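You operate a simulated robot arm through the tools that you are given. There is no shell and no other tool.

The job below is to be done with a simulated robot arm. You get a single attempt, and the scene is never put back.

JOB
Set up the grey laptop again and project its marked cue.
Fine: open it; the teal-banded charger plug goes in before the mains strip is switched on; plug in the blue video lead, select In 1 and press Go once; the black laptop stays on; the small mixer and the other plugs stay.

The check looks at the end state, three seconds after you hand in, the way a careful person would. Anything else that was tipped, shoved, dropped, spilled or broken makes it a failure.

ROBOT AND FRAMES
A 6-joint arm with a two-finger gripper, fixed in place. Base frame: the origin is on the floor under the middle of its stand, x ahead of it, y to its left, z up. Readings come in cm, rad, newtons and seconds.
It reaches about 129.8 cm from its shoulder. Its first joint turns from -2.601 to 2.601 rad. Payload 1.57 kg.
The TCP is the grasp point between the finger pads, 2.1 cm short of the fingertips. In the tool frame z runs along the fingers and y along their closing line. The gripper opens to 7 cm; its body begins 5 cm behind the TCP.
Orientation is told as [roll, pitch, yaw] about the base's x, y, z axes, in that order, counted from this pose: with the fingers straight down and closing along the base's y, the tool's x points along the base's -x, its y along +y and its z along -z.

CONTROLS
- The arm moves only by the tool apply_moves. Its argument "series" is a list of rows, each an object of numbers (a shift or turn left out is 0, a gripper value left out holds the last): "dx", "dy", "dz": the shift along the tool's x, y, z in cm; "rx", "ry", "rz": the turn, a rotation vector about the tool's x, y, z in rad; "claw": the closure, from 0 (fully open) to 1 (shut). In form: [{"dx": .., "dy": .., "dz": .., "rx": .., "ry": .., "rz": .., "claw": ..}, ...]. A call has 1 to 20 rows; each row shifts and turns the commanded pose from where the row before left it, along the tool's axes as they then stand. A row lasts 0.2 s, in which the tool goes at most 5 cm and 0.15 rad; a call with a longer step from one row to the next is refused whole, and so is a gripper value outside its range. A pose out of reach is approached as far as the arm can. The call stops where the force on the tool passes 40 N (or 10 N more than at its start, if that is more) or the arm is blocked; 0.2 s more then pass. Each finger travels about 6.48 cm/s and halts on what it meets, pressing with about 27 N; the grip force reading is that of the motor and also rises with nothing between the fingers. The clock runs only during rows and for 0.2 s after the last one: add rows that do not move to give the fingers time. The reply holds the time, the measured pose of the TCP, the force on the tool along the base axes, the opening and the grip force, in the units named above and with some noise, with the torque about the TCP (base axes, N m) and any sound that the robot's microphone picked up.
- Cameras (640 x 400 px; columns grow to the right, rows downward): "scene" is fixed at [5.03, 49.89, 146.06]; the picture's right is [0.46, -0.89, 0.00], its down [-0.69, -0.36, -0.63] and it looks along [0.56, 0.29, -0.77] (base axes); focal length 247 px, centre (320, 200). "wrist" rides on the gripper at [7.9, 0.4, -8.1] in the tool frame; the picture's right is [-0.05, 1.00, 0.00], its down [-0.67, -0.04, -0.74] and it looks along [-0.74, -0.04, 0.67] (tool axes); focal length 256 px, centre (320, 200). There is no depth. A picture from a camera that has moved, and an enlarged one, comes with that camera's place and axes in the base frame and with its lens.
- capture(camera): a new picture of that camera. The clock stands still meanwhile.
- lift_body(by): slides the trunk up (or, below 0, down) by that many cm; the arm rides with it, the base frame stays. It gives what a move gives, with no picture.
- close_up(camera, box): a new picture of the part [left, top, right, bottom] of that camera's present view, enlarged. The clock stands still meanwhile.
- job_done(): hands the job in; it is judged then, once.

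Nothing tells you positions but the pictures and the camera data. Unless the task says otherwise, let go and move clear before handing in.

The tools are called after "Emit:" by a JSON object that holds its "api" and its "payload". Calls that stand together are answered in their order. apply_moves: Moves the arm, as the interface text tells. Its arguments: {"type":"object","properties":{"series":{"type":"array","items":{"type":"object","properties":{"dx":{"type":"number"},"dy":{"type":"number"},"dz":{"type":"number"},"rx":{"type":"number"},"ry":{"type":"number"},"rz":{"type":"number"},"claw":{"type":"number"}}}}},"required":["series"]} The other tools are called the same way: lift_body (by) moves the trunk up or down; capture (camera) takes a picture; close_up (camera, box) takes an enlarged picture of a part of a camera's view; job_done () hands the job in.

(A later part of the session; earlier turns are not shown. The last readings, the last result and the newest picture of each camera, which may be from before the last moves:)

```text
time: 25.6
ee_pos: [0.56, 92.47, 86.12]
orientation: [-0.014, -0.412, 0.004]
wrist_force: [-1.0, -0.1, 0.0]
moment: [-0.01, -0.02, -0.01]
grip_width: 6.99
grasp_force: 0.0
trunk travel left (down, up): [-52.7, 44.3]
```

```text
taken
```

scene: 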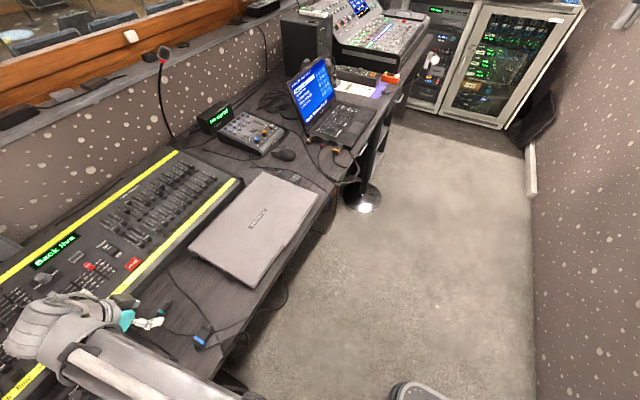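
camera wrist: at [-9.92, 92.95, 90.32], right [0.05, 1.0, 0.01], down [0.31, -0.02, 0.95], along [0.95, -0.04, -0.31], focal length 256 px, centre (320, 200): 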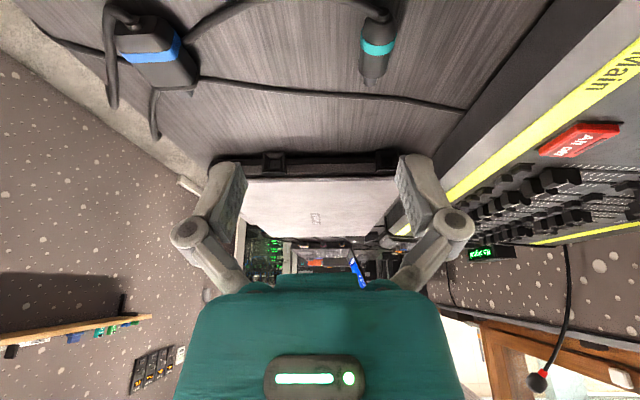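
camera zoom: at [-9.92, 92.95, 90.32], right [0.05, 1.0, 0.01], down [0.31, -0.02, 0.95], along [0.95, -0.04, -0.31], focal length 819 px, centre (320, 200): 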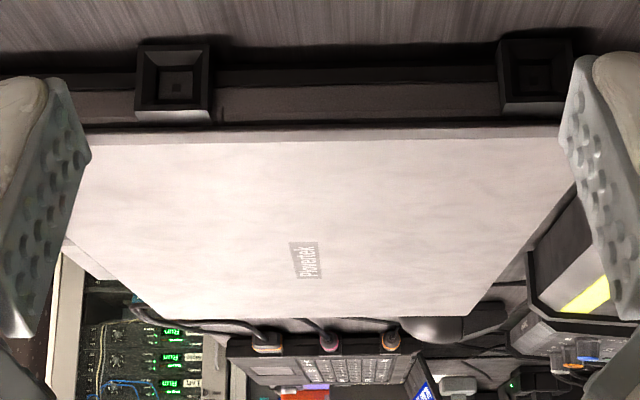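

Both ports look like square funnels; zooming harder on each.

Emit:
{"api": "close_up", "payload": {"camera": "wrist", "box": [255, 145, 295, 185]}}

Emit:
{"api": "close_up", "payload": {"camera": "wrist", "box": [370, 145, 410, 185]}}

Emit:
{"api": "close_up", "payload": {"camera": "wrist", "box": [100, 0, 240, 110]}}

Emit:
{"api": "close_up", "payload": {"camera": "wrist", "box": [320, 0, 440, 110]}}

```text
10.00 times, centred on (275, 165) of wrist
camera zoom: at [-9.92, 92.95, 90.32], right [0.05, 1.0, 0.01], down [0.31, -0.02, 0.95], along [0.95, -0.04, -0.31], focal length 2560 px, centre (770, 550)
```

zoom: 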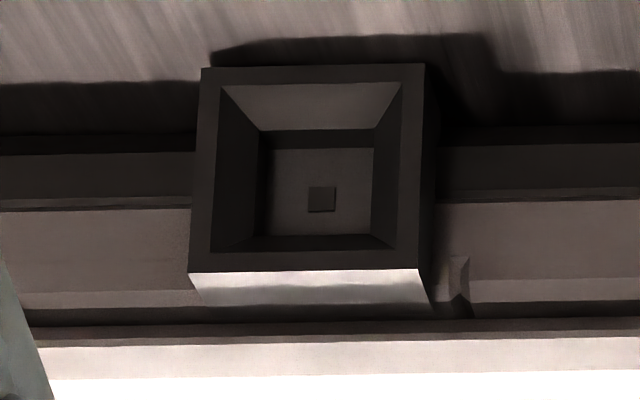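

```text
10.00 times, centred on (390, 165) of wrist
camera zoom: at [-9.92, 92.95, 90.32], right [0.05, 1.0, 0.01], down [0.31, -0.02, 0.95], along [0.95, -0.04, -0.31], focal length 2560 px, centre (-380, 550)
```

zoom: 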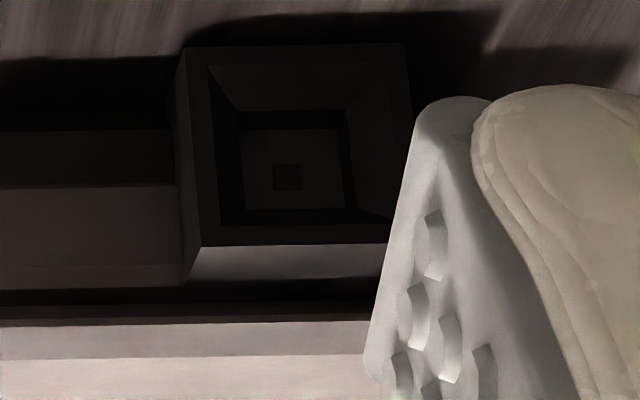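

```text
3.64 times, centred on (170, 55) of wrist
camera zoom: at [-9.92, 92.95, 90.32], right [0.05, 1.0, 0.01], down [0.31, -0.02, 0.95], along [0.95, -0.04, -0.31], focal length 931 px, centre (866, 727)
```

zoom: 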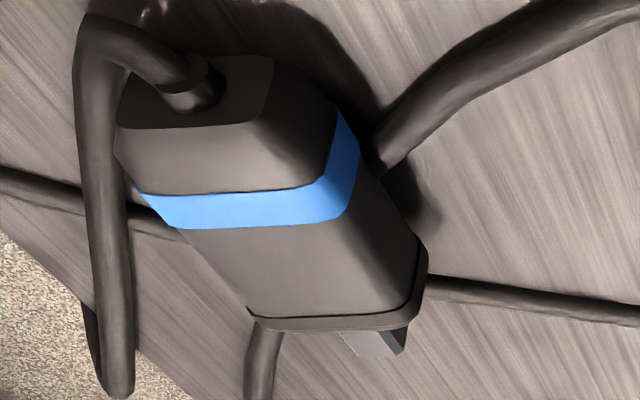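

```text
3.64 times, centred on (380, 55) of wrist
camera zoom: at [-9.92, 92.95, 90.32], right [0.05, 1.0, 0.01], down [0.31, -0.02, 0.95], along [0.95, -0.04, -0.31], focal length 931 px, centre (102, 727)
```

zoom: 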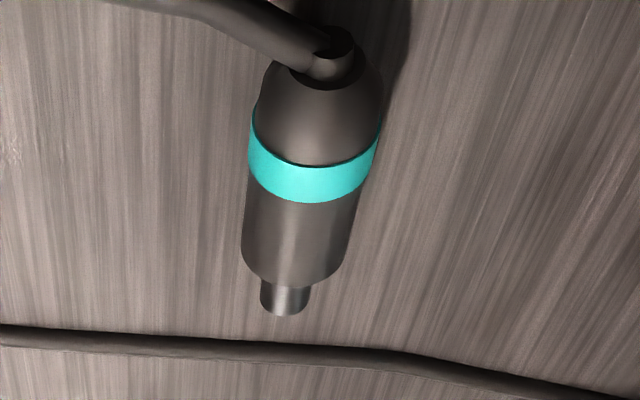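

Both ports are identical in shape, so I'll look for markings after opening. Next I retreat toward the aisle and turn to look at the lid's front tab.

Emit:
{"api": "apply_moves", "payload": {"series": [{"dy": -4}, {"dy": -4}, {"dy": -4}, {"dy": -4}, {"dy": -4}, {"dy": -4}, {"dy": -4}, {"dy": -4}, {"dy": -4}, {"dy": -4}, {}]}}

```text
time: 27.9
ee_pos: [0.45, 52.59, 86.16]
orientation: [-0.015, -0.414, 0.005]
wrist_force: [-0.3, 0.5, 0.3]
moment: [0.04, -0.02, -0.01]
grip_width: 7.01
grasp_force: 0.0
out of reach, approached as far as the arm can: row 5
trunk travel left (down, up): [-52.7, 44.3]
```

Emit:
{"api": "apply_moves", "payload": {"series": [{"rx": -0.0555, "rz": -0.129}, {"rx": -0.0555, "rz": -0.129}, {"rx": -0.0555, "rz": -0.129}, {"rx": -0.0555, "rz": -0.129}, {"rx": -0.0555, "rz": -0.129}, {"rx": -0.0555, "rz": -0.129}, {"rx": -0.0555, "rz": -0.129}, {"rx": -0.0555, "rz": -0.129}, {"rx": -0.0555, "rz": -0.129}, {"rx": -0.0555, "rz": -0.129}, {"rx": -0.0555, "rz": -0.129}, {}]}}

Emit:
{"api": "capture", "payload": {"camera": "wrist"}}

```text
time: 30.6
ee_pos: [-0.04, 55.6, 86.08]
orientation: [-0.007, -0.391, 1.546]
wrist_force: [-0.3, -0.3, 0.0]
moment: [0.03, -0.02, 0.01]
grip_width: 6.99
grasp_force: 0.0
out of reach, approached as far as the arm can: row 3, 6, 7, 8, 9, 10
trunk travel left (down, up): [-52.7, 44.3]
```

```text
taken
camera wrist: at [-0.69, 45.22, 90.38], right [-1.0, 0.07, 0.01], down [0.04, 0.33, 0.94], along [0.07, 0.94, -0.33], focal length 256 px, centre (320, 200)
```

wrist: 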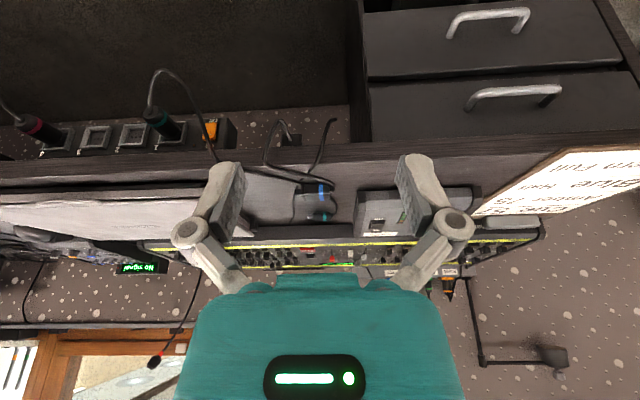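

There's a paper note at the right edge; zooming on it as well as on the strip.

Emit:
{"api": "close_up", "payload": {"camera": "wrist", "box": [460, 120, 640, 240]}}

Emit:
{"api": "close_up", "payload": {"camera": "wrist", "box": [0, 60, 260, 170]}}

Emit:
{"api": "apply_moves", "payload": {"series": [{"dy": -3.7}, {"dy": -3.7}, {"dy": -3.7}, {"dy": -3.7}, {"dy": -3.7}, {"dy": -3.7}, {"dy": -3.7}, {"dy": -3.7}, {"dy": -3.7}, {"dy": -3.7}, {}]}}

Emit:
{"api": "capture", "payload": {"camera": "wrist"}}

```text
3.33 times, centred on (550, 180) of wrist
camera zoom: at [-0.69, 45.22, 90.38], right [-1.0, 0.07, 0.01], down [0.04, 0.33, 0.94], along [0.07, 0.94, -0.33], focal length 853 px, centre (-447, 267)
```

zoom: 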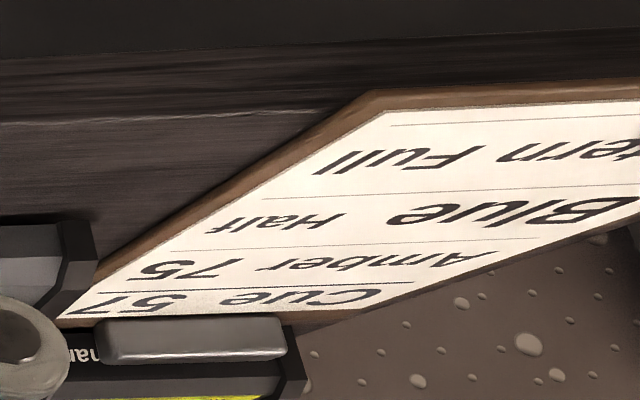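

```text
2.46 times, centred on (130, 115) of wrist
camera zoom: at [-0.69, 45.22, 90.38], right [-1.0, 0.07, 0.01], down [0.04, 0.33, 0.94], along [0.07, 0.94, -0.33], focal length 630 px, centre (788, 409)
```

zoom: 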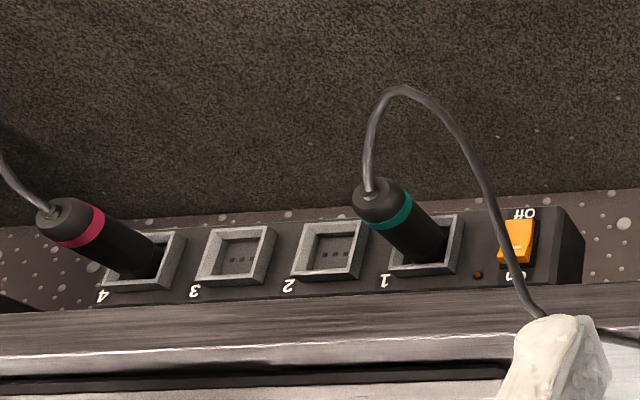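

```text
time: 33.0
ee_pos: [37.04, 54.98, 85.88]
orientation: [-0.007, -0.393, 1.547]
wrist_force: [0.0, -0.6, -0.8]
moment: [-0.04, 0.04, 0.0]
grip_width: 6.98
grasp_force: 0.0
out of reach, approached as far as the arm can: row 1
trunk travel left (down, up): [-52.7, 44.3]
```

```text
taken
camera wrist: at [36.24, 44.55, 90.37], right [-1.0, 0.08, 0.01], down [0.04, 0.33, 0.94], along [0.07, 0.94, -0.33], focal length 256 px, centre (320, 200)
```

wrist: 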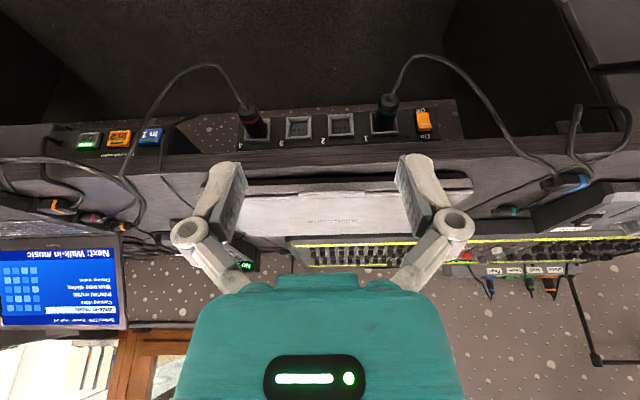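

Looking closely at the lid tab and front of the grey laptop.

Emit:
{"api": "close_up", "payload": {"camera": "wrist", "box": [230, 150, 410, 240]}}

Emit:
{"api": "close_up", "payload": {"camera": "wrist", "box": [280, 160, 380, 220]}}

Emit:
{"api": "close_up", "payload": {"camera": "wrist", "box": [380, 90, 460, 150]}}

Emit:
{"api": "close_up", "payload": {"camera": "wrist", "box": [60, 100, 220, 220]}}

```text
3.56 times, centred on (320, 195) of wrist
camera zoom: at [36.24, 44.55, 90.37], right [-1.0, 0.08, 0.01], down [0.04, 0.33, 0.94], along [0.07, 0.94, -0.33], focal length 910 px, centre (320, 218)
```

zoom: 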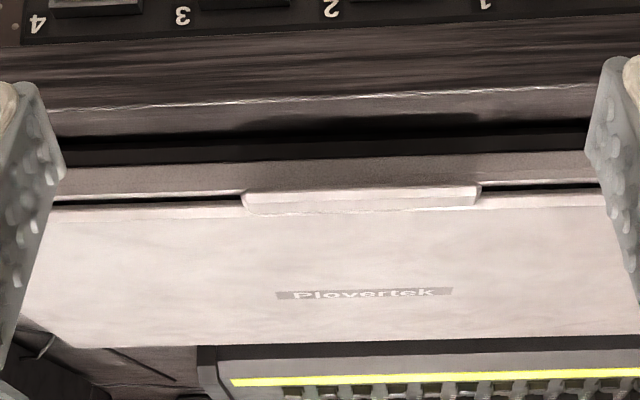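

```text
6.40 times, centred on (330, 190) of wrist
camera zoom: at [36.24, 44.55, 90.37], right [-1.0, 0.08, 0.01], down [0.04, 0.33, 0.94], along [0.07, 0.94, -0.33], focal length 1638 px, centre (256, 264)
```

zoom: 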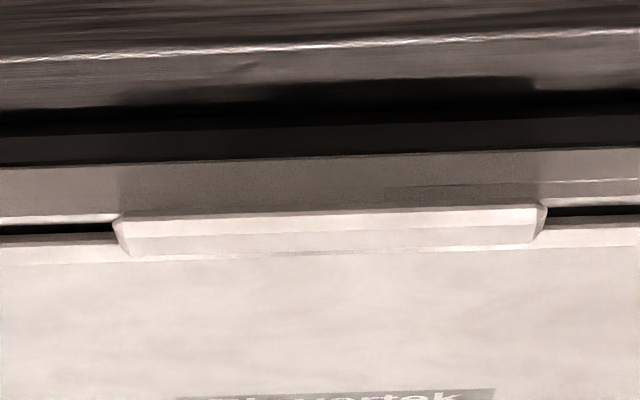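

```text
6.67 times, centred on (420, 120) of wrist
camera zoom: at [36.24, 44.55, 90.37], right [-1.0, 0.08, 0.01], down [0.04, 0.33, 0.94], along [0.07, 0.94, -0.33], focal length 1707 px, centre (-347, 733)
```

zoom: 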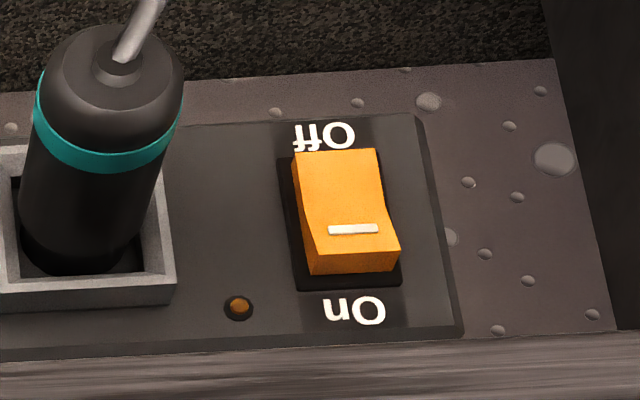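

```text
3.33 times, centred on (140, 160) of wrist
camera zoom: at [36.24, 44.55, 90.37], right [-1.0, 0.08, 0.01], down [0.04, 0.33, 0.94], along [0.07, 0.94, -0.33], focal length 853 px, centre (920, 333)
```

zoom: 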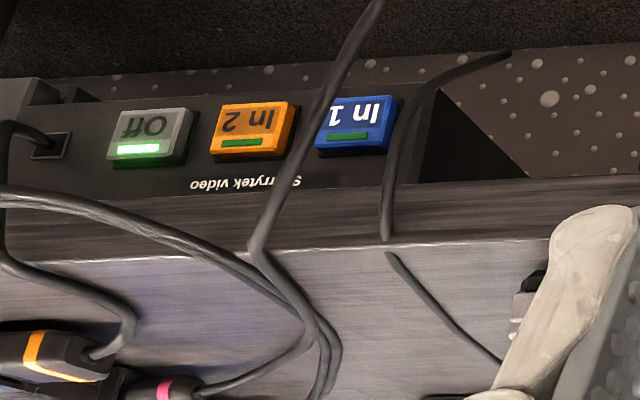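

The lid tab is at about x=37, y=75.5, z≈78, with the desk at z≈75. The rocker's On end (upper) sticks out and must be pressed. I'll close the fingers and tilt them close to horizontal, pointing +y, to pry under the tab.

Emit:
{"api": "apply_moves", "payload": {"series": [{"ry": -0.135, "claw": 1}, {"ry": -0.135, "claw": 1}, {"ry": -0.135, "claw": 1}, {"ry": -0.135, "claw": 1}, {"ry": -0.135, "claw": 1}, {"ry": -0.135, "claw": 1}, {"claw": 1}, {"claw": 1}]}}

Emit:
{"api": "capture", "payload": {"camera": "wrist"}}

Emit:
{"api": "capture", "payload": {"camera": "scene"}}

```text
time: 34.8
ee_pos: [37.01, 54.99, 96.39]
orientation: [-0.019, -1.2, 1.561]
wrist_force: [-0.7, -0.8, -0.2]
moment: [0.05, 0.0, -0.02]
grip_width: 0.02
grasp_force: 26.5
out of reach, approached as far as the arm can: row 1, 2, 3, 4, 5, 6
trunk travel left (down, up): [-52.7, 44.3]
```

```text
taken
camera wrist: at [36.37, 44.55, 91.93], right [-1.0, 0.05, 0.04], down [0.02, -0.45, 0.89], along [0.06, 0.89, 0.45], focal length 256 px, centre (320, 200)
```

wrist: 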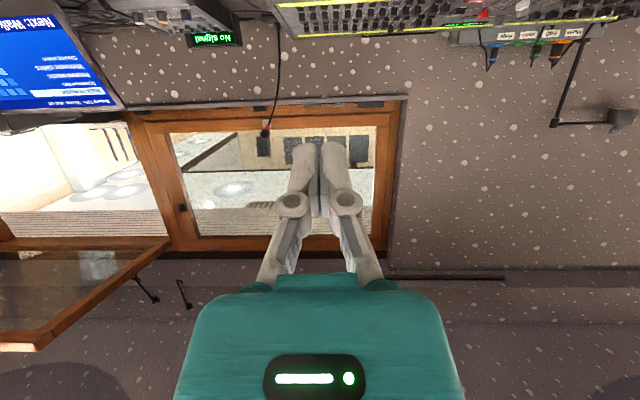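

```text
taken
```

scene: 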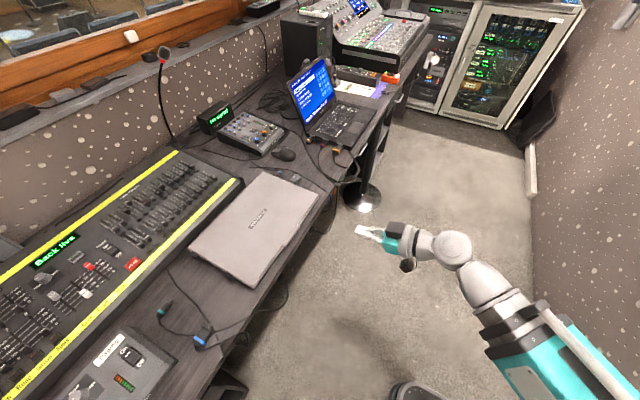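

The wrist geometry is as predicted. I'll lower the trunk 20 cm so the camera looks at the laptop's front edge from slightly below, to measure the gap under the tab.

Emit:
{"api": "lift_body", "payload": {"by": -19}}

Emit:
{"api": "capture", "payload": {"camera": "wrist"}}

Emit:
{"api": "close_up", "payload": {"camera": "wrist", "box": [200, 30, 440, 180]}}

```text
time: 36.8
ee_pos: [36.94, 54.93, 77.37]
orientation: [-0.016, -1.201, 1.562]
wrist_force: [0.2, -0.2, 0.2]
moment: [0.0, 0.01, -0.01]
grip_width: 0.0
grasp_force: 26.5
trunk travel left (down, up): [-33.7, 63.3]
```

```text
taken
camera wrist: at [36.36, 44.54, 72.92], right [-1.0, 0.05, 0.04], down [0.02, -0.45, 0.89], along [0.06, 0.89, 0.45], focal length 256 px, centre (320, 200)
```

wrist: 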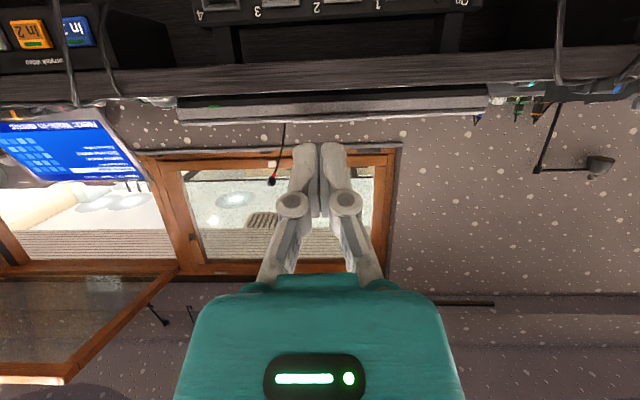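

```text
2.67 times, centred on (320, 105) of wrist
camera zoom: at [36.36, 44.54, 72.92], right [-1.0, 0.05, 0.04], down [0.02, -0.45, 0.89], along [0.06, 0.89, 0.45], focal length 683 px, centre (320, 453)
```

zoom: 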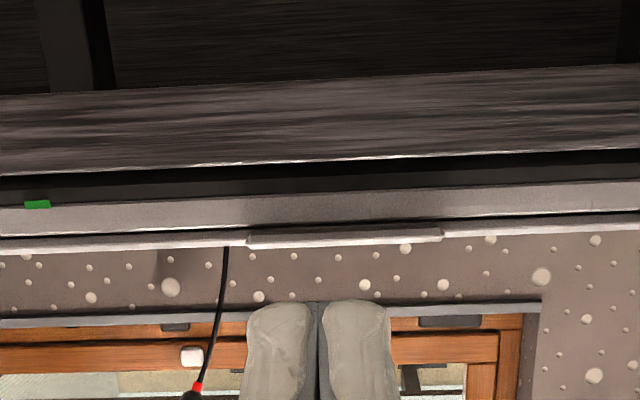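

Emit:
{"api": "close_up", "payload": {"camera": "wrist", "box": [280, 80, 380, 140]}}

Emit:
{"api": "close_up", "payload": {"camera": "scene", "box": [255, 200, 315, 240]}}

```text
6.40 times, centred on (330, 110) of wrist
camera zoom: at [36.36, 44.54, 72.92], right [-1.0, 0.05, 0.04], down [0.02, -0.45, 0.89], along [0.06, 0.89, 0.45], focal length 1638 px, centre (256, 776)
```

zoom: 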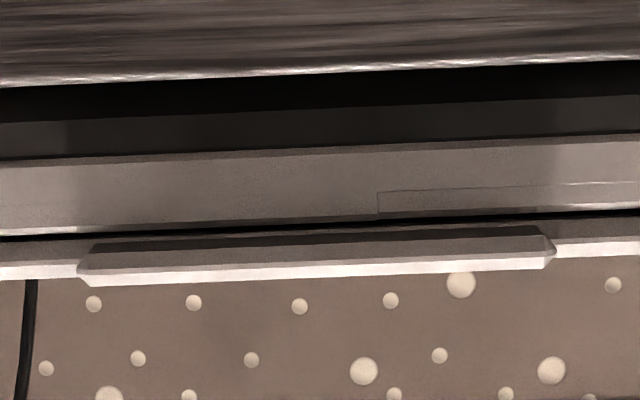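

```text
10.00 times, centred on (285, 220) of scene
camera zoom: at [5.03, 49.89, 146.06], right [0.46, -0.89, 0.0], down [-0.69, -0.36, -0.63], along [0.56, 0.29, -0.77], focal length 2466 px, centre (670, 0)
```

zoom: 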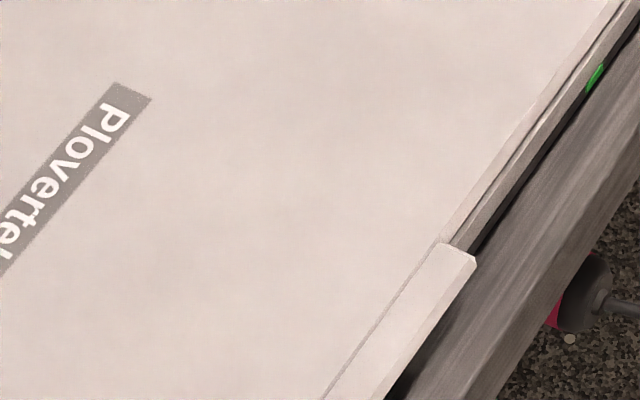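

Desk top is z≈74.7, tab underside z≈77.7, tab front y≈76.2. With the fingers tilted 21° below horizontal, the tip should slide under at TCP z≈77. I advance in the +y direction, first coarsely and then in small steps while watching the force.

Emit:
{"api": "lift_body", "payload": {"by": -0.5}}

Emit:
{"api": "apply_moves", "payload": {"series": [{"dx": -1.086, "dz": 2.796}, {"dx": -1.086, "dz": 2.796}, {"dx": -1.086, "dz": 2.796}, {"dx": -1.086, "dz": 2.796}, {"dx": -1.086, "dz": 2.796}, {}]}}

Emit:
{"api": "capture", "payload": {"camera": "wrist"}}

Emit:
{"api": "capture", "payload": {"camera": "scene"}}

```text
time: 37.4
ee_pos: [37.01, 54.93, 77.03]
orientation: [-0.018, -1.201, 1.558]
wrist_force: [-0.4, 0.9, -0.5]
moment: [0.01, 0.0, 0.0]
grip_width: 0.02
grasp_force: 27.0
trunk travel left (down, up): [-33.2, 63.8]
```

```text
time: 38.8
ee_pos: [37.43, 70.11, 76.87]
orientation: [-0.019, -1.202, 1.558]
wrist_force: [0.0, 0.2, -0.4]
moment: [-0.01, 0.01, -0.05]
grip_width: 0.0
grasp_force: 27.0
trunk travel left (down, up): [-33.2, 63.8]
```

```text
taken
camera wrist: at [36.79, 59.57, 72.42], right [-1.0, 0.05, 0.04], down [0.02, -0.45, 0.89], along [0.06, 0.89, 0.45], focal length 256 px, centre (320, 200)
```

wrist: 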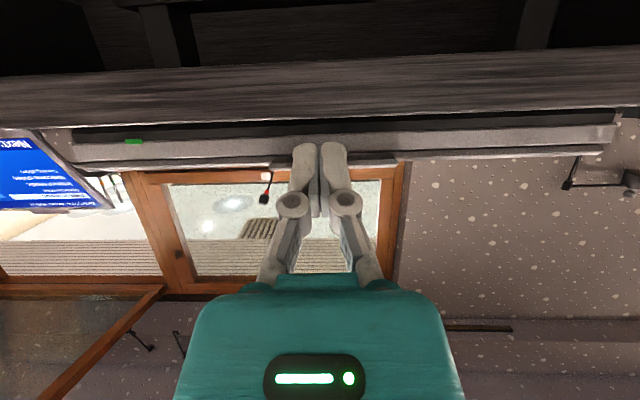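

```text
taken
```

scene: 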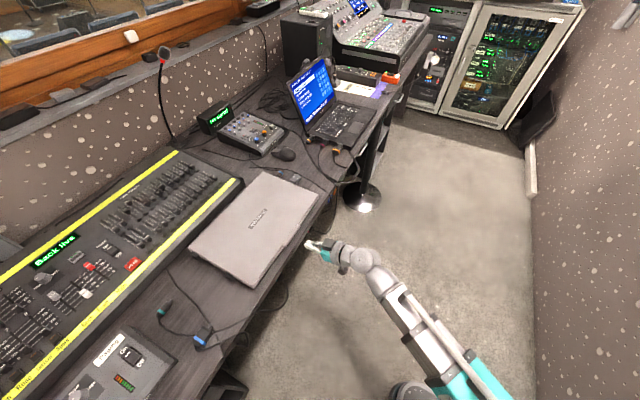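

Emit:
{"api": "close_up", "payload": {"camera": "wrist", "box": [260, 110, 380, 190]}}

Emit:
{"api": "close_up", "payload": {"camera": "scene", "box": [260, 190, 360, 270]}}

```text
5.00 times, centred on (320, 150) of wrist
camera zoom: at [36.79, 59.57, 72.42], right [-1.0, 0.05, 0.04], down [0.02, -0.45, 0.89], along [0.06, 0.89, 0.45], focal length 1280 px, centre (320, 450)
```

zoom: 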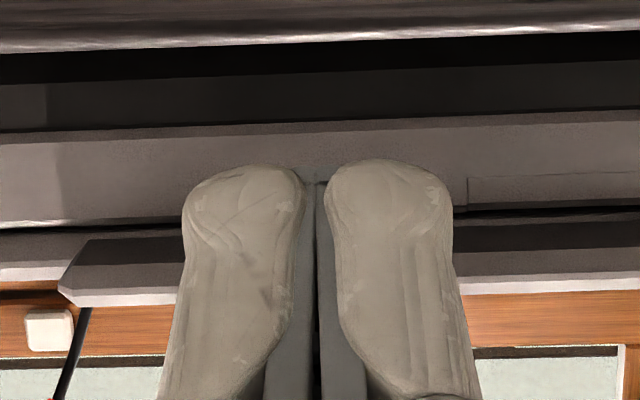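

```text
5.00 times, centred on (310, 230) of scene
camera zoom: at [5.03, 49.89, 146.06], right [0.46, -0.89, 0.0], down [-0.69, -0.36, -0.63], along [0.56, 0.29, -0.77], focal length 1233 px, centre (370, 50)
```

zoom: 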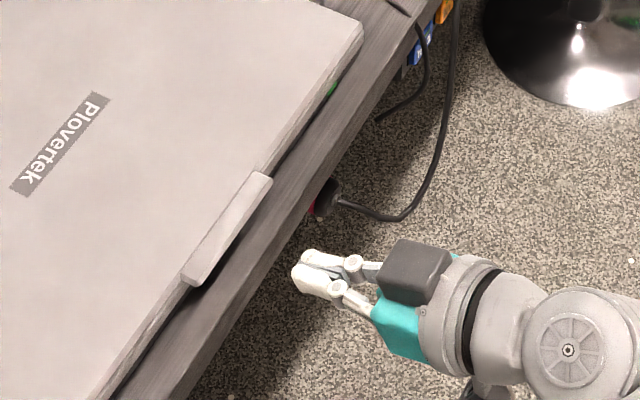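

The tips are aligned in front of the tab. Advancing 2.5 cm, then small increments.

Emit:
{"api": "apply_moves", "payload": {"series": [{"dx": -0.3, "dz": 0.777}, {"dx": -0.3, "dz": 0.777}, {"dx": -0.3, "dz": 0.777}, {}]}}

Emit:
{"api": "close_up", "payload": {"camera": "scene", "box": [260, 190, 360, 270]}}

Emit:
{"api": "close_up", "payload": {"camera": "wrist", "box": [260, 110, 380, 190]}}

```text
time: 39.8
ee_pos: [37.54, 72.52, 76.91]
orientation: [-0.017, -1.202, 1.559]
wrist_force: [0.3, -0.1, 0.5]
moment: [0.01, 0.03, -0.01]
grip_width: 0.01
grasp_force: 26.8
trunk travel left (down, up): [-33.2, 63.8]
```

```text
5.00 times, centred on (310, 230) of scene
camera zoom: at [5.03, 49.89, 146.06], right [0.46, -0.89, 0.0], down [-0.69, -0.36, -0.63], along [0.56, 0.29, -0.77], focal length 1233 px, centre (370, 50)
```

zoom: 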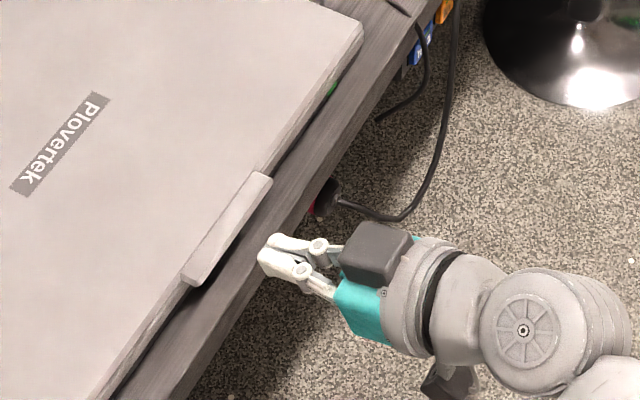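

```text
5.00 times, centred on (320, 150) of wrist
camera zoom: at [36.83, 62.07, 72.42], right [-1.0, 0.05, 0.04], down [0.02, -0.45, 0.89], along [0.06, 0.89, 0.45], focal length 1280 px, centre (320, 450)
```

zoom: 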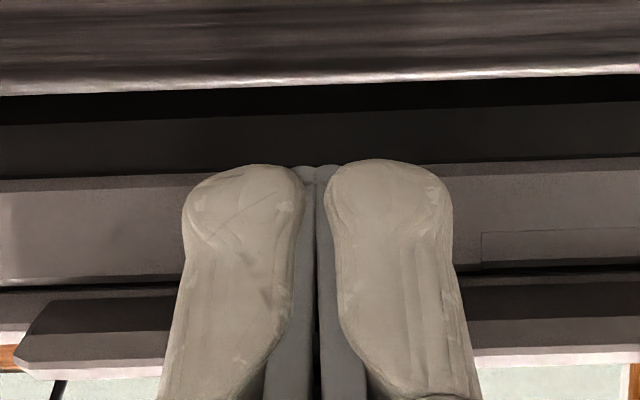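

Emit:
{"api": "apply_moves", "payload": {"series": [{"dx": -0.217, "dz": 0.559}, {"dx": -0.217, "dz": 0.559}, {}]}}

Emit:
{"api": "apply_moves", "payload": {"series": [{"dx": -0.145, "dz": 0.373}, {}]}}

Emit:
{"api": "close_up", "payload": {"camera": "scene", "box": [260, 190, 340, 250]}}

Emit:
{"api": "close_up", "payload": {"camera": "wrist", "box": [260, 110, 380, 190]}}

```text
time: 40.6
ee_pos: [37.37, 73.64, 76.92]
orientation: [-0.018, -1.2, 1.56]
wrist_force: [0.6, -0.2, 0.1]
moment: [0.0, -0.03, -0.01]
grip_width: 0.0
grasp_force: 27.1
trunk travel left (down, up): [-33.2, 63.8]
```

```text
time: 41.2
ee_pos: [37.52, 74.1, 76.85]
orientation: [-0.017, -1.2, 1.559]
wrist_force: [-0.3, -0.7, 0.3]
moment: [-0.03, -0.01, 0.01]
grip_width: 0.0
grasp_force: 27.1
trunk travel left (down, up): [-33.2, 63.8]
```

```text
6.67 times, centred on (300, 220) of scene
camera zoom: at [5.03, 49.89, 146.06], right [0.46, -0.89, 0.0], down [-0.69, -0.36, -0.63], along [0.56, 0.29, -0.77], focal length 1644 px, centre (453, 67)
```

zoom: 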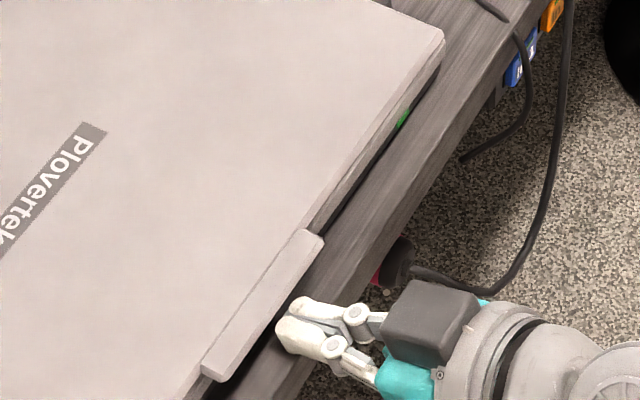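

```text
5.00 times, centred on (320, 150) of wrist
camera zoom: at [36.88, 63.65, 72.42], right [-1.0, 0.05, 0.04], down [0.02, -0.45, 0.89], along [0.06, 0.89, 0.45], focal length 1280 px, centre (320, 450)
```

zoom: 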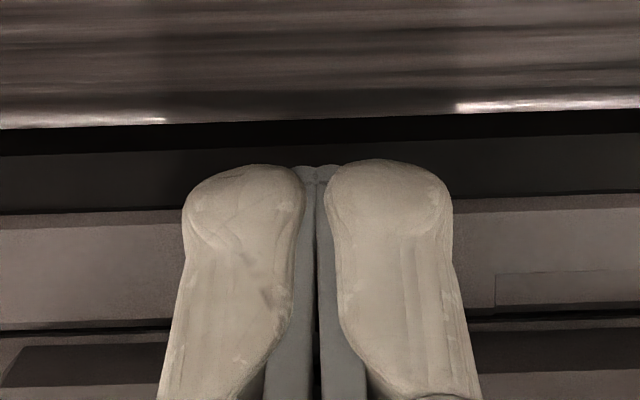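

Emit:
{"api": "apply_moves", "payload": {"series": [{"dx": -0.109, "dz": 0.28}, {}]}}

Emit:
{"api": "apply_moves", "payload": {"series": [{"dx": -0.109, "dz": 0.28}, {}]}}

Emit:
{"api": "close_up", "payload": {"camera": "scene", "box": [260, 190, 340, 250]}}

```text
time: 41.8
ee_pos: [37.62, 74.38, 76.96]
orientation: [-0.016, -1.201, 1.557]
wrist_force: [-0.1, -0.7, 0.3]
moment: [0.01, 0.0, 0.0]
grip_width: 0.0
grasp_force: 26.8
trunk travel left (down, up): [-33.2, 63.8]
```

```text
time: 42.4
ee_pos: [37.5, 74.67, 77.02]
orientation: [-0.016, -1.199, 1.56]
wrist_force: [0.5, 0.6, 0.2]
moment: [-0.01, -0.01, -0.01]
grip_width: 0.01
grasp_force: 26.9
trunk travel left (down, up): [-33.2, 63.8]
```

```text
6.67 times, centred on (300, 220) of scene
camera zoom: at [5.03, 49.89, 146.06], right [0.46, -0.89, 0.0], down [-0.69, -0.36, -0.63], along [0.56, 0.29, -0.77], focal length 1644 px, centre (453, 67)
```

zoom: 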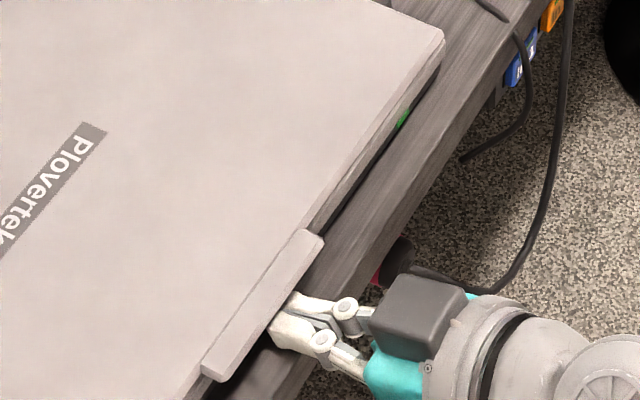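

The tips are now tucked under the tab. Lifting a little to start opening.

Emit:
{"api": "lift_body", "payload": {"by": 2}}

Emit:
{"api": "close_up", "payload": {"camera": "scene", "box": [180, 160, 340, 290]}}

Emit:
{"api": "capture", "payload": {"camera": "wrist"}}

```text
time: 43.0
ee_pos: [37.58, 74.62, 78.92]
orientation: [-0.016, -1.201, 1.558]
wrist_force: [-0.3, 0.1, -0.9]
moment: [-0.03, 0.05, 0.0]
grip_width: 0.0
grasp_force: 27.0
trunk travel left (down, up): [-35.2, 61.8]
```

```text
3.08 times, centred on (260, 225) of scene
camera zoom: at [5.03, 49.89, 146.06], right [0.46, -0.89, 0.0], down [-0.69, -0.36, -0.63], along [0.56, 0.29, -0.77], focal length 759 px, centre (505, 123)
```

zoom: 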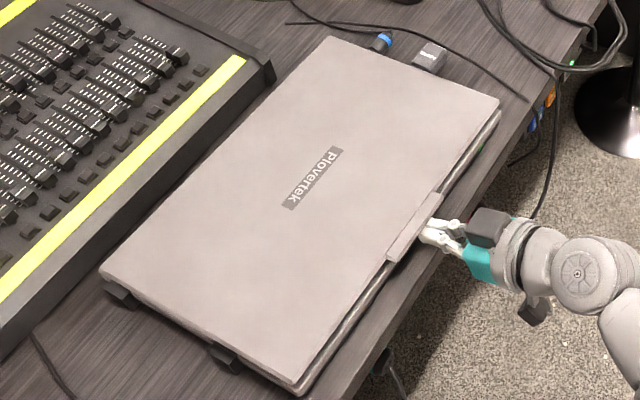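

```text
taken
camera wrist: at [36.91, 64.26, 74.43], right [-1.0, 0.05, 0.04], down [0.02, -0.45, 0.89], along [0.06, 0.89, 0.45], focal length 256 px, centre (320, 200)
```

wrist: 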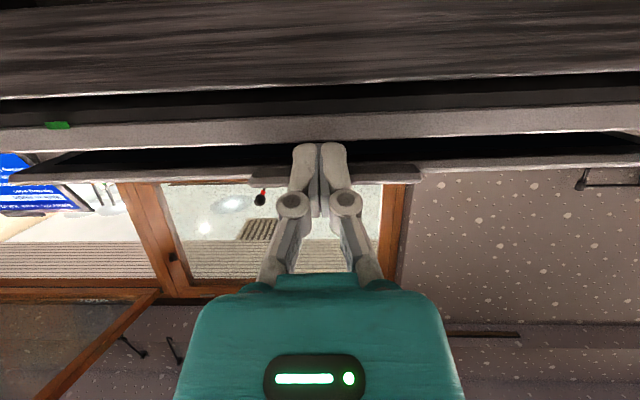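

The lid is rising without resistance. Continue lifting in steps, advancing under the lid.

Emit:
{"api": "lift_body", "payload": {"by": 2}}

Emit:
{"api": "apply_moves", "payload": {"series": [{"dx": -0.362, "dz": 0.932}, {}]}}

Emit:
{"api": "lift_body", "payload": {"by": 2}}

Emit:
{"api": "close_up", "payload": {"camera": "scene", "box": [180, 160, 340, 290]}}

Emit:
{"api": "capture", "payload": {"camera": "wrist"}}

```text
time: 43.7
ee_pos: [37.6, 74.63, 80.89]
orientation: [-0.017, -1.2, 1.559]
wrist_force: [-0.4, -1.2, 0.1]
moment: [-0.01, 0.02, 0.01]
grip_width: 0.0
grasp_force: 27.0
trunk travel left (down, up): [-37.2, 59.8]
```

```text
time: 44.3
ee_pos: [37.52, 75.68, 80.92]
orientation: [-0.017, -1.201, 1.558]
wrist_force: [-1.0, -1.1, -2.8]
moment: [-0.04, 0.02, 0.05]
grip_width: 0.58
grasp_force: 27.2
trunk travel left (down, up): [-37.2, 59.8]
```

```text
time: 45.0
ee_pos: [37.54, 75.64, 82.88]
orientation: [-0.015, -1.202, 1.558]
wrist_force: [-0.5, -0.9, -0.7]
moment: [-0.04, -0.01, 0.01]
grip_width: 0.0
grasp_force: 27.0
trunk travel left (down, up): [-39.2, 57.8]
```

```text
3.08 times, centred on (260, 225) of scene
camera zoom: at [5.03, 49.89, 146.06], right [0.46, -0.89, 0.0], down [-0.69, -0.36, -0.63], along [0.56, 0.29, -0.77], focal length 759 px, centre (505, 123)
```

zoom: 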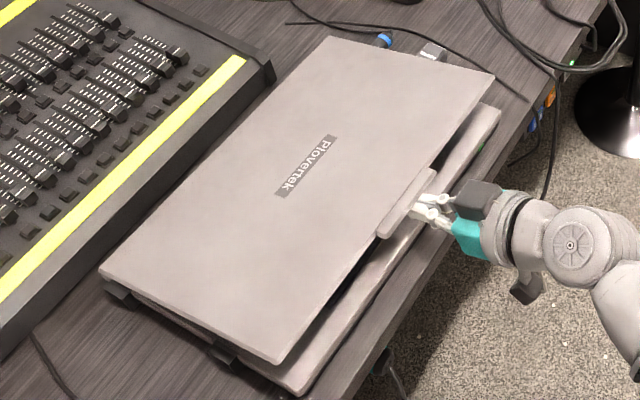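

```text
taken
camera wrist: at [36.91, 65.22, 78.43], right [-1.0, 0.05, 0.04], down [0.02, -0.45, 0.89], along [0.06, 0.89, 0.45], focal length 256 px, centre (320, 200)
```

wrist: 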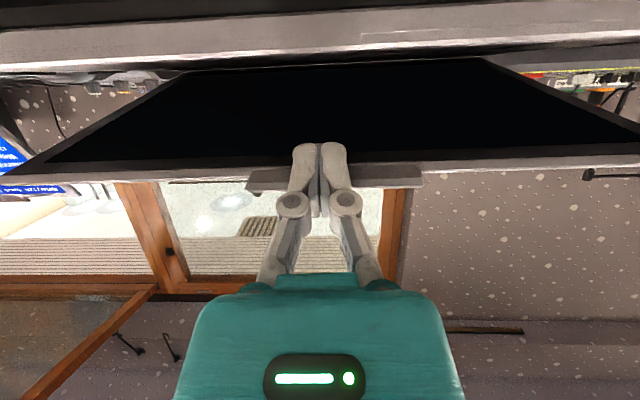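

Opening nicely (about 13°). I keep alternating advance and lift along the lid's arc.

Emit:
{"api": "apply_moves", "payload": {"series": [{"dx": -0.543, "dz": 1.398}, {}]}}

Emit:
{"api": "lift_body", "payload": {"by": 3}}

Emit:
{"api": "apply_moves", "payload": {"series": [{"dx": -0.543, "dz": 1.398}, {}]}}

Emit:
{"api": "lift_body", "payload": {"by": 3}}

Emit:
{"api": "close_up", "payload": {"camera": "scene", "box": [180, 160, 340, 290]}}

Emit:
{"api": "capture", "payload": {"camera": "wrist"}}

```text
time: 45.6
ee_pos: [37.53, 77.17, 82.99]
orientation: [-0.018, -1.199, 1.561]
wrist_force: [0.7, 0.2, -3.1]
moment: [0.04, -0.02, 0.0]
grip_width: 0.0
grasp_force: 27.2
trunk travel left (down, up): [-39.2, 57.8]
```

```text
time: 46.3
ee_pos: [37.59, 77.11, 85.91]
orientation: [-0.015, -1.201, 1.557]
wrist_force: [0.1, -0.7, -1.6]
moment: [-0.01, 0.05, -0.05]
grip_width: 0.0
grasp_force: 27.1
trunk travel left (down, up): [-42.2, 54.8]
```

```text
time: 46.9
ee_pos: [37.71, 78.58, 85.81]
orientation: [-0.017, -1.198, 1.562]
wrist_force: [0.7, 0.3, -2.6]
moment: [0.03, 0.01, -0.02]
grip_width: 0.0
grasp_force: 26.7
trunk travel left (down, up): [-42.2, 54.8]
```

```text
time: 47.7
ee_pos: [37.73, 78.62, 88.95]
orientation: [-0.015, -1.2, 1.56]
wrist_force: [-0.1, -1.6, 0.0]
moment: [-0.02, -0.04, 0.0]
grip_width: 0.0
grasp_force: 26.9
trunk travel left (down, up): [-45.2, 51.8]
```

```text
3.08 times, centred on (260, 225) of scene
camera zoom: at [5.03, 49.89, 146.06], right [0.46, -0.89, 0.0], down [-0.69, -0.36, -0.63], along [0.56, 0.29, -0.77], focal length 759 px, centre (505, 123)
```

zoom: 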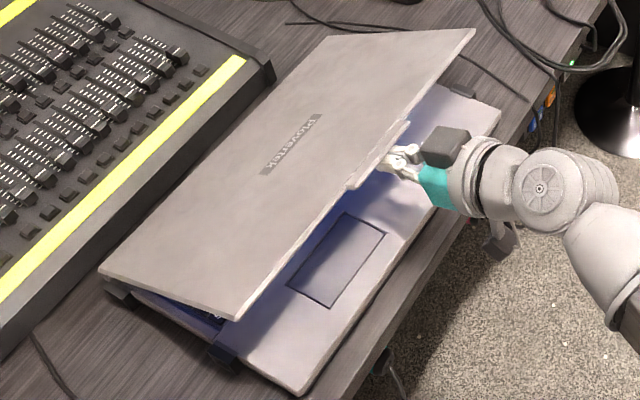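

```text
taken
camera wrist: at [37.02, 68.2, 84.43], right [-1.0, 0.05, 0.04], down [0.02, -0.45, 0.89], along [0.06, 0.89, 0.45], focal length 256 px, centre (320, 200)
```

wrist: 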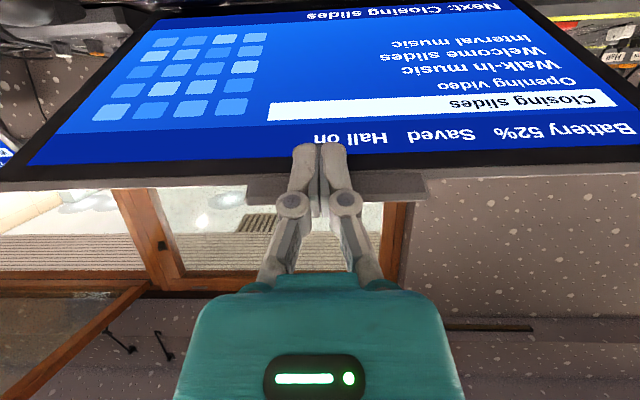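

The laptop woke up, with "Closing slides" highlighted as the next cue. Continuing to open the lid along its arc.

Emit:
{"api": "apply_moves", "payload": {"series": [{"dx": -0.724, "dz": 1.864}, {}]}}

Emit:
{"api": "lift_body", "payload": {"by": 2.5}}

Emit:
{"api": "apply_moves", "payload": {"series": [{"dx": -0.724, "dz": 1.864}, {}]}}

Emit:
{"api": "lift_body", "payload": {"by": 2}}

Emit:
{"api": "apply_moves", "payload": {"series": [{"dx": -0.724, "dz": 1.864}, {}]}}

Emit:
{"api": "lift_body", "payload": {"by": 2}}

Emit:
{"api": "close_up", "payload": {"camera": "scene", "box": [180, 160, 340, 290]}}

Emit:
{"api": "capture", "payload": {"camera": "wrist"}}

```text
time: 48.3
ee_pos: [37.74, 80.66, 88.88]
orientation: [-0.015, -1.198, 1.558]
wrist_force: [1.6, -0.3, -3.5]
moment: [-0.03, 0.03, -0.04]
grip_width: 0.0
grasp_force: 26.9
trunk travel left (down, up): [-45.2, 51.8]
```

```text
time: 49.0
ee_pos: [37.72, 80.7, 91.39]
orientation: [-0.016, -1.201, 1.557]
wrist_force: [0.0, -0.2, -0.1]
moment: [0.0, -0.01, 0.02]
grip_width: 0.0
grasp_force: 27.1
trunk travel left (down, up): [-47.7, 49.3]
```

```text
time: 49.6
ee_pos: [37.82, 82.64, 91.46]
orientation: [-0.014, -1.199, 1.559]
wrist_force: [-0.1, -1.4, -2.5]
moment: [-0.04, 0.0, 0.02]
grip_width: 0.6
grasp_force: 27.0
trunk travel left (down, up): [-47.7, 49.3]
```

```text
time: 50.3
ee_pos: [37.76, 82.6, 93.42]
orientation: [-0.016, -1.202, 1.558]
wrist_force: [0.2, 0.2, 0.2]
moment: [0.03, 0.01, -0.03]
grip_width: 0.0
grasp_force: 26.9
trunk travel left (down, up): [-49.7, 47.3]
```

```text
time: 50.9
ee_pos: [37.77, 84.64, 93.32]
orientation: [-0.019, -1.2, 1.56]
wrist_force: [0.9, -0.1, -1.3]
moment: [-0.01, -0.01, -0.02]
grip_width: 0.62
grasp_force: 26.7
trunk travel left (down, up): [-49.7, 47.3]
```

```text
time: 51.5
ee_pos: [37.76, 84.6, 95.35]
orientation: [-0.017, -1.198, 1.559]
wrist_force: [0.5, -0.2, -0.8]
moment: [0.01, 0.0, 0.01]
grip_width: 0.0
grasp_force: 27.0
trunk travel left (down, up): [-51.7, 45.3]
```

```text
3.08 times, centred on (260, 225) of scene
camera zoom: at [5.03, 49.89, 146.06], right [0.46, -0.89, 0.0], down [-0.69, -0.36, -0.63], along [0.56, 0.29, -0.77], focal length 759 px, centre (505, 123)
```

zoom: 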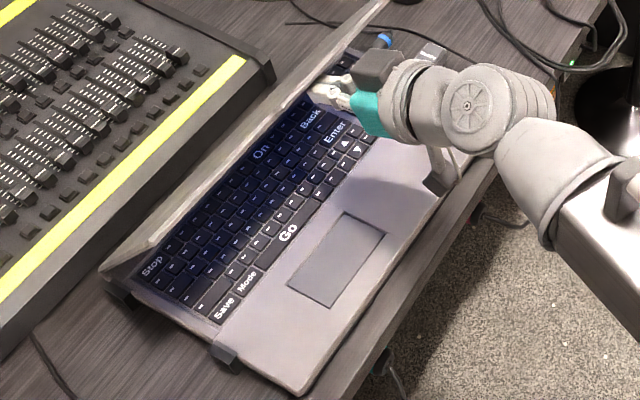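

```text
taken
camera wrist: at [37.15, 74.18, 90.92], right [-1.0, 0.05, 0.04], down [0.02, -0.45, 0.89], along [0.06, 0.89, 0.45], focal length 256 px, centre (320, 200)
```

wrist: 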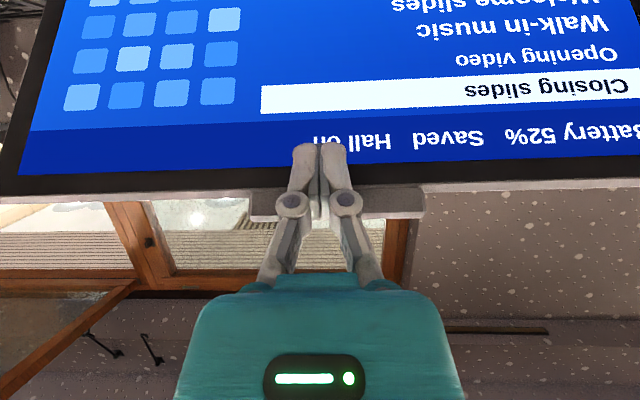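

The lid is at roughly 50–55°, and I can see the keyboard labels including Go. Now pushing mostly toward +y to bring the lid past vertical.

Emit:
{"api": "apply_moves", "payload": {"series": [{"dx": -0.362, "dz": 0.932}, {"dx": -0.362, "dz": 0.932}, {"dx": -0.362, "dz": 0.932}, {"dx": -0.362, "dz": 0.932}, {"dx": -0.362, "dz": 0.932}, {}]}}

Emit:
{"api": "close_up", "payload": {"camera": "scene", "box": [180, 160, 340, 290]}}

Emit:
{"api": "capture", "payload": {"camera": "wrist"}}

```text
time: 52.9
ee_pos: [37.93, 89.7, 95.39]
orientation: [-0.018, -1.201, 1.559]
wrist_force: [-0.3, -1.4, -0.3]
moment: [0.05, 0.01, -0.02]
grip_width: 0.03
grasp_force: 26.9
trunk travel left (down, up): [-51.7, 45.3]
```

```text
3.08 times, centred on (260, 225) of scene
camera zoom: at [5.03, 49.89, 146.06], right [0.46, -0.89, 0.0], down [-0.69, -0.36, -0.63], along [0.56, 0.29, -0.77], focal length 759 px, centre (505, 123)
```

zoom: 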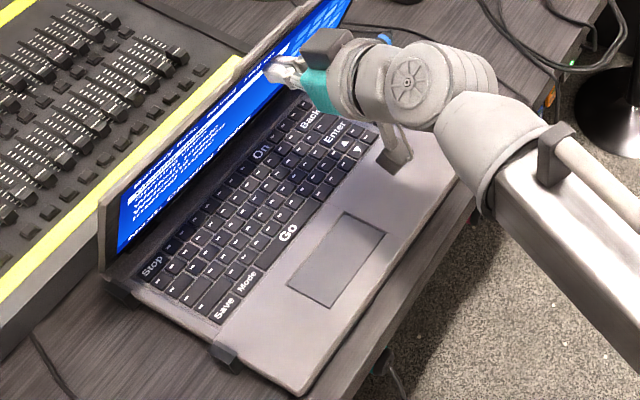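

```text
taken
camera wrist: at [37.28, 79.23, 90.92], right [-1.0, 0.05, 0.04], down [0.02, -0.45, 0.89], along [0.06, 0.89, 0.45], focal length 256 px, centre (320, 200)
```

wrist: 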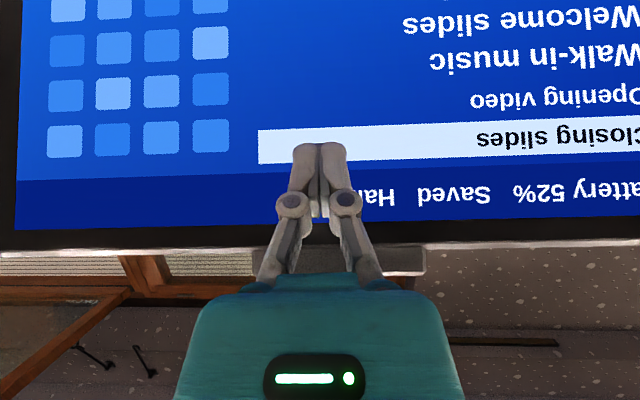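

Emit:
{"api": "apply_moves", "payload": {"series": [{"dx": -0.362, "dz": 0.932}, {"dx": -0.362, "dz": 0.932}, {"dx": -0.362, "dz": 0.932}, {"dx": -0.362, "dz": 0.932}, {"dx": -0.362, "dz": 0.932}, {}]}}

Emit:
{"api": "close_up", "payload": {"camera": "scene", "box": [150, 140, 340, 290]}}

Emit:
{"api": "capture", "payload": {"camera": "wrist"}}

```text
time: 54.3
ee_pos: [37.98, 94.62, 95.32]
orientation: [-0.016, -1.201, 1.56]
wrist_force: [0.8, 0.3, 0.0]
moment: [0.03, -0.02, 0.01]
grip_width: 0.01
grasp_force: 27.1
trunk travel left (down, up): [-51.7, 45.3]
```

```text
2.67 times, centred on (245, 215) of scene
camera zoom: at [5.03, 49.89, 146.06], right [0.46, -0.89, 0.0], down [-0.69, -0.36, -0.63], along [0.56, 0.29, -0.77], focal length 658 px, centre (520, 160)
```

zoom: 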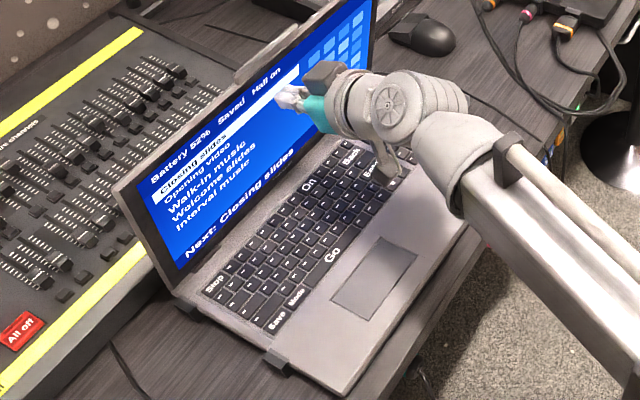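

```text
taken
camera wrist: at [37.42, 84.19, 90.92], right [-1.0, 0.05, 0.04], down [0.02, -0.45, 0.89], along [0.06, 0.89, 0.45], focal length 256 px, centre (320, 200)
```

wrist: 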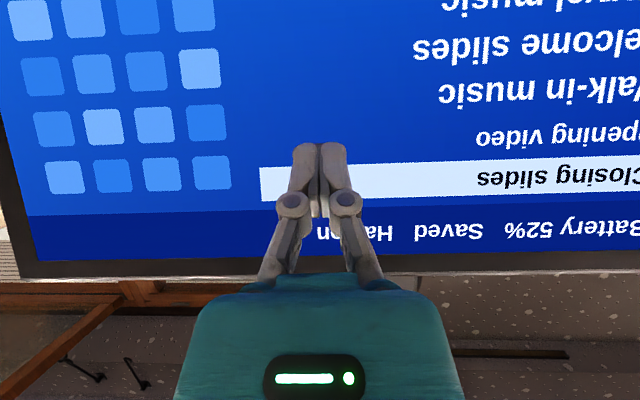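

Emit:
{"api": "apply_moves", "payload": {"series": [{"dx": -0.362, "dz": 0.932}, {"dx": -0.362, "dz": 0.932}, {"dx": -0.362, "dz": 0.932}, {"dx": -0.362, "dz": 0.932}, {}]}}

Emit:
{"api": "close_up", "payload": {"camera": "scene", "box": [150, 140, 340, 290]}}

```text
time: 55.5
ee_pos: [38.19, 98.65, 95.38]
orientation: [-0.016, -1.198, 1.561]
wrist_force: [-0.4, -0.4, 0.2]
moment: [0.01, 0.01, 0.02]
grip_width: 0.0
grasp_force: 27.4
trunk travel left (down, up): [-51.7, 45.3]
```

```text
2.67 times, centred on (245, 215) of scene
camera zoom: at [5.03, 49.89, 146.06], right [0.46, -0.89, 0.0], down [-0.69, -0.36, -0.63], along [0.56, 0.29, -0.77], focal length 658 px, centre (520, 160)
```

zoom: 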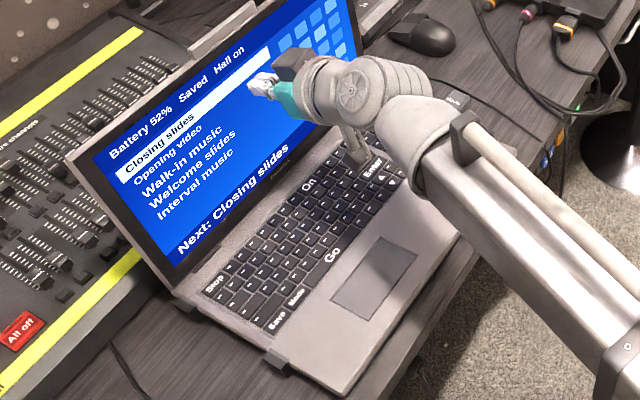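

Emit:
{"api": "apply_moves", "payload": {"series": [{"dx": -0.362, "dz": 0.932}, {"dx": -0.362, "dz": 0.932}, {}]}}

Emit:
{"api": "close_up", "payload": {"camera": "scene", "box": [150, 140, 340, 290]}}

Emit:
{"api": "close_up", "payload": {"camera": "scene", "box": [150, 170, 240, 260]}}

```text
time: 56.3
ee_pos: [38.21, 100.52, 95.32]
orientation: [-0.015, -1.197, 1.56]
wrist_force: [0.7, 0.4, 0.0]
moment: [0.0, -0.02, -0.02]
grip_width: 0.0
grasp_force: 26.7
trunk travel left (down, up): [-51.7, 45.3]
```

```text
2.67 times, centred on (245, 215) of scene
camera zoom: at [5.03, 49.89, 146.06], right [0.46, -0.89, 0.0], down [-0.69, -0.36, -0.63], along [0.56, 0.29, -0.77], focal length 658 px, centre (520, 160)
```

zoom: 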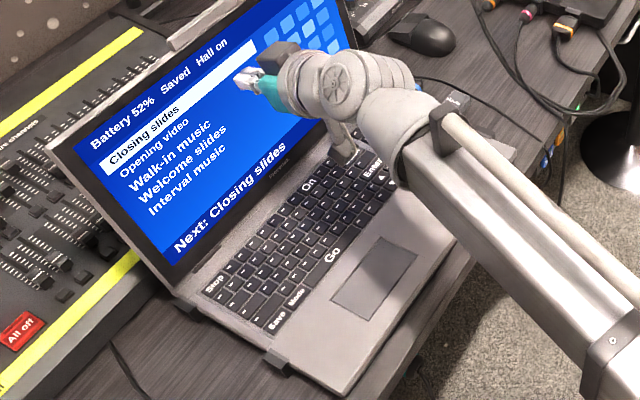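

```text
4.44 times, centred on (195, 215) of scene
camera zoom: at [5.03, 49.89, 146.06], right [0.46, -0.89, 0.0], down [-0.69, -0.36, -0.63], along [0.56, 0.29, -0.77], focal length 1096 px, centre (876, 133)
```

zoom: 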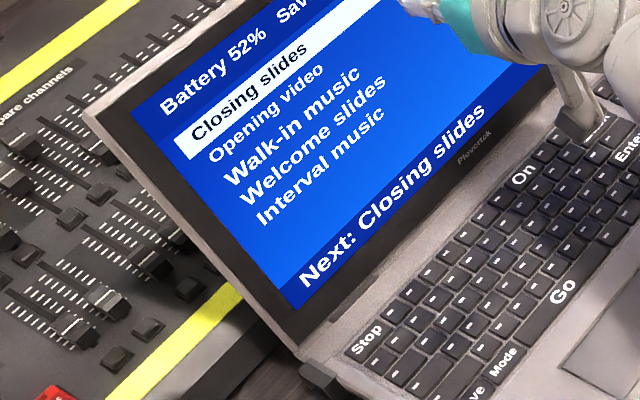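

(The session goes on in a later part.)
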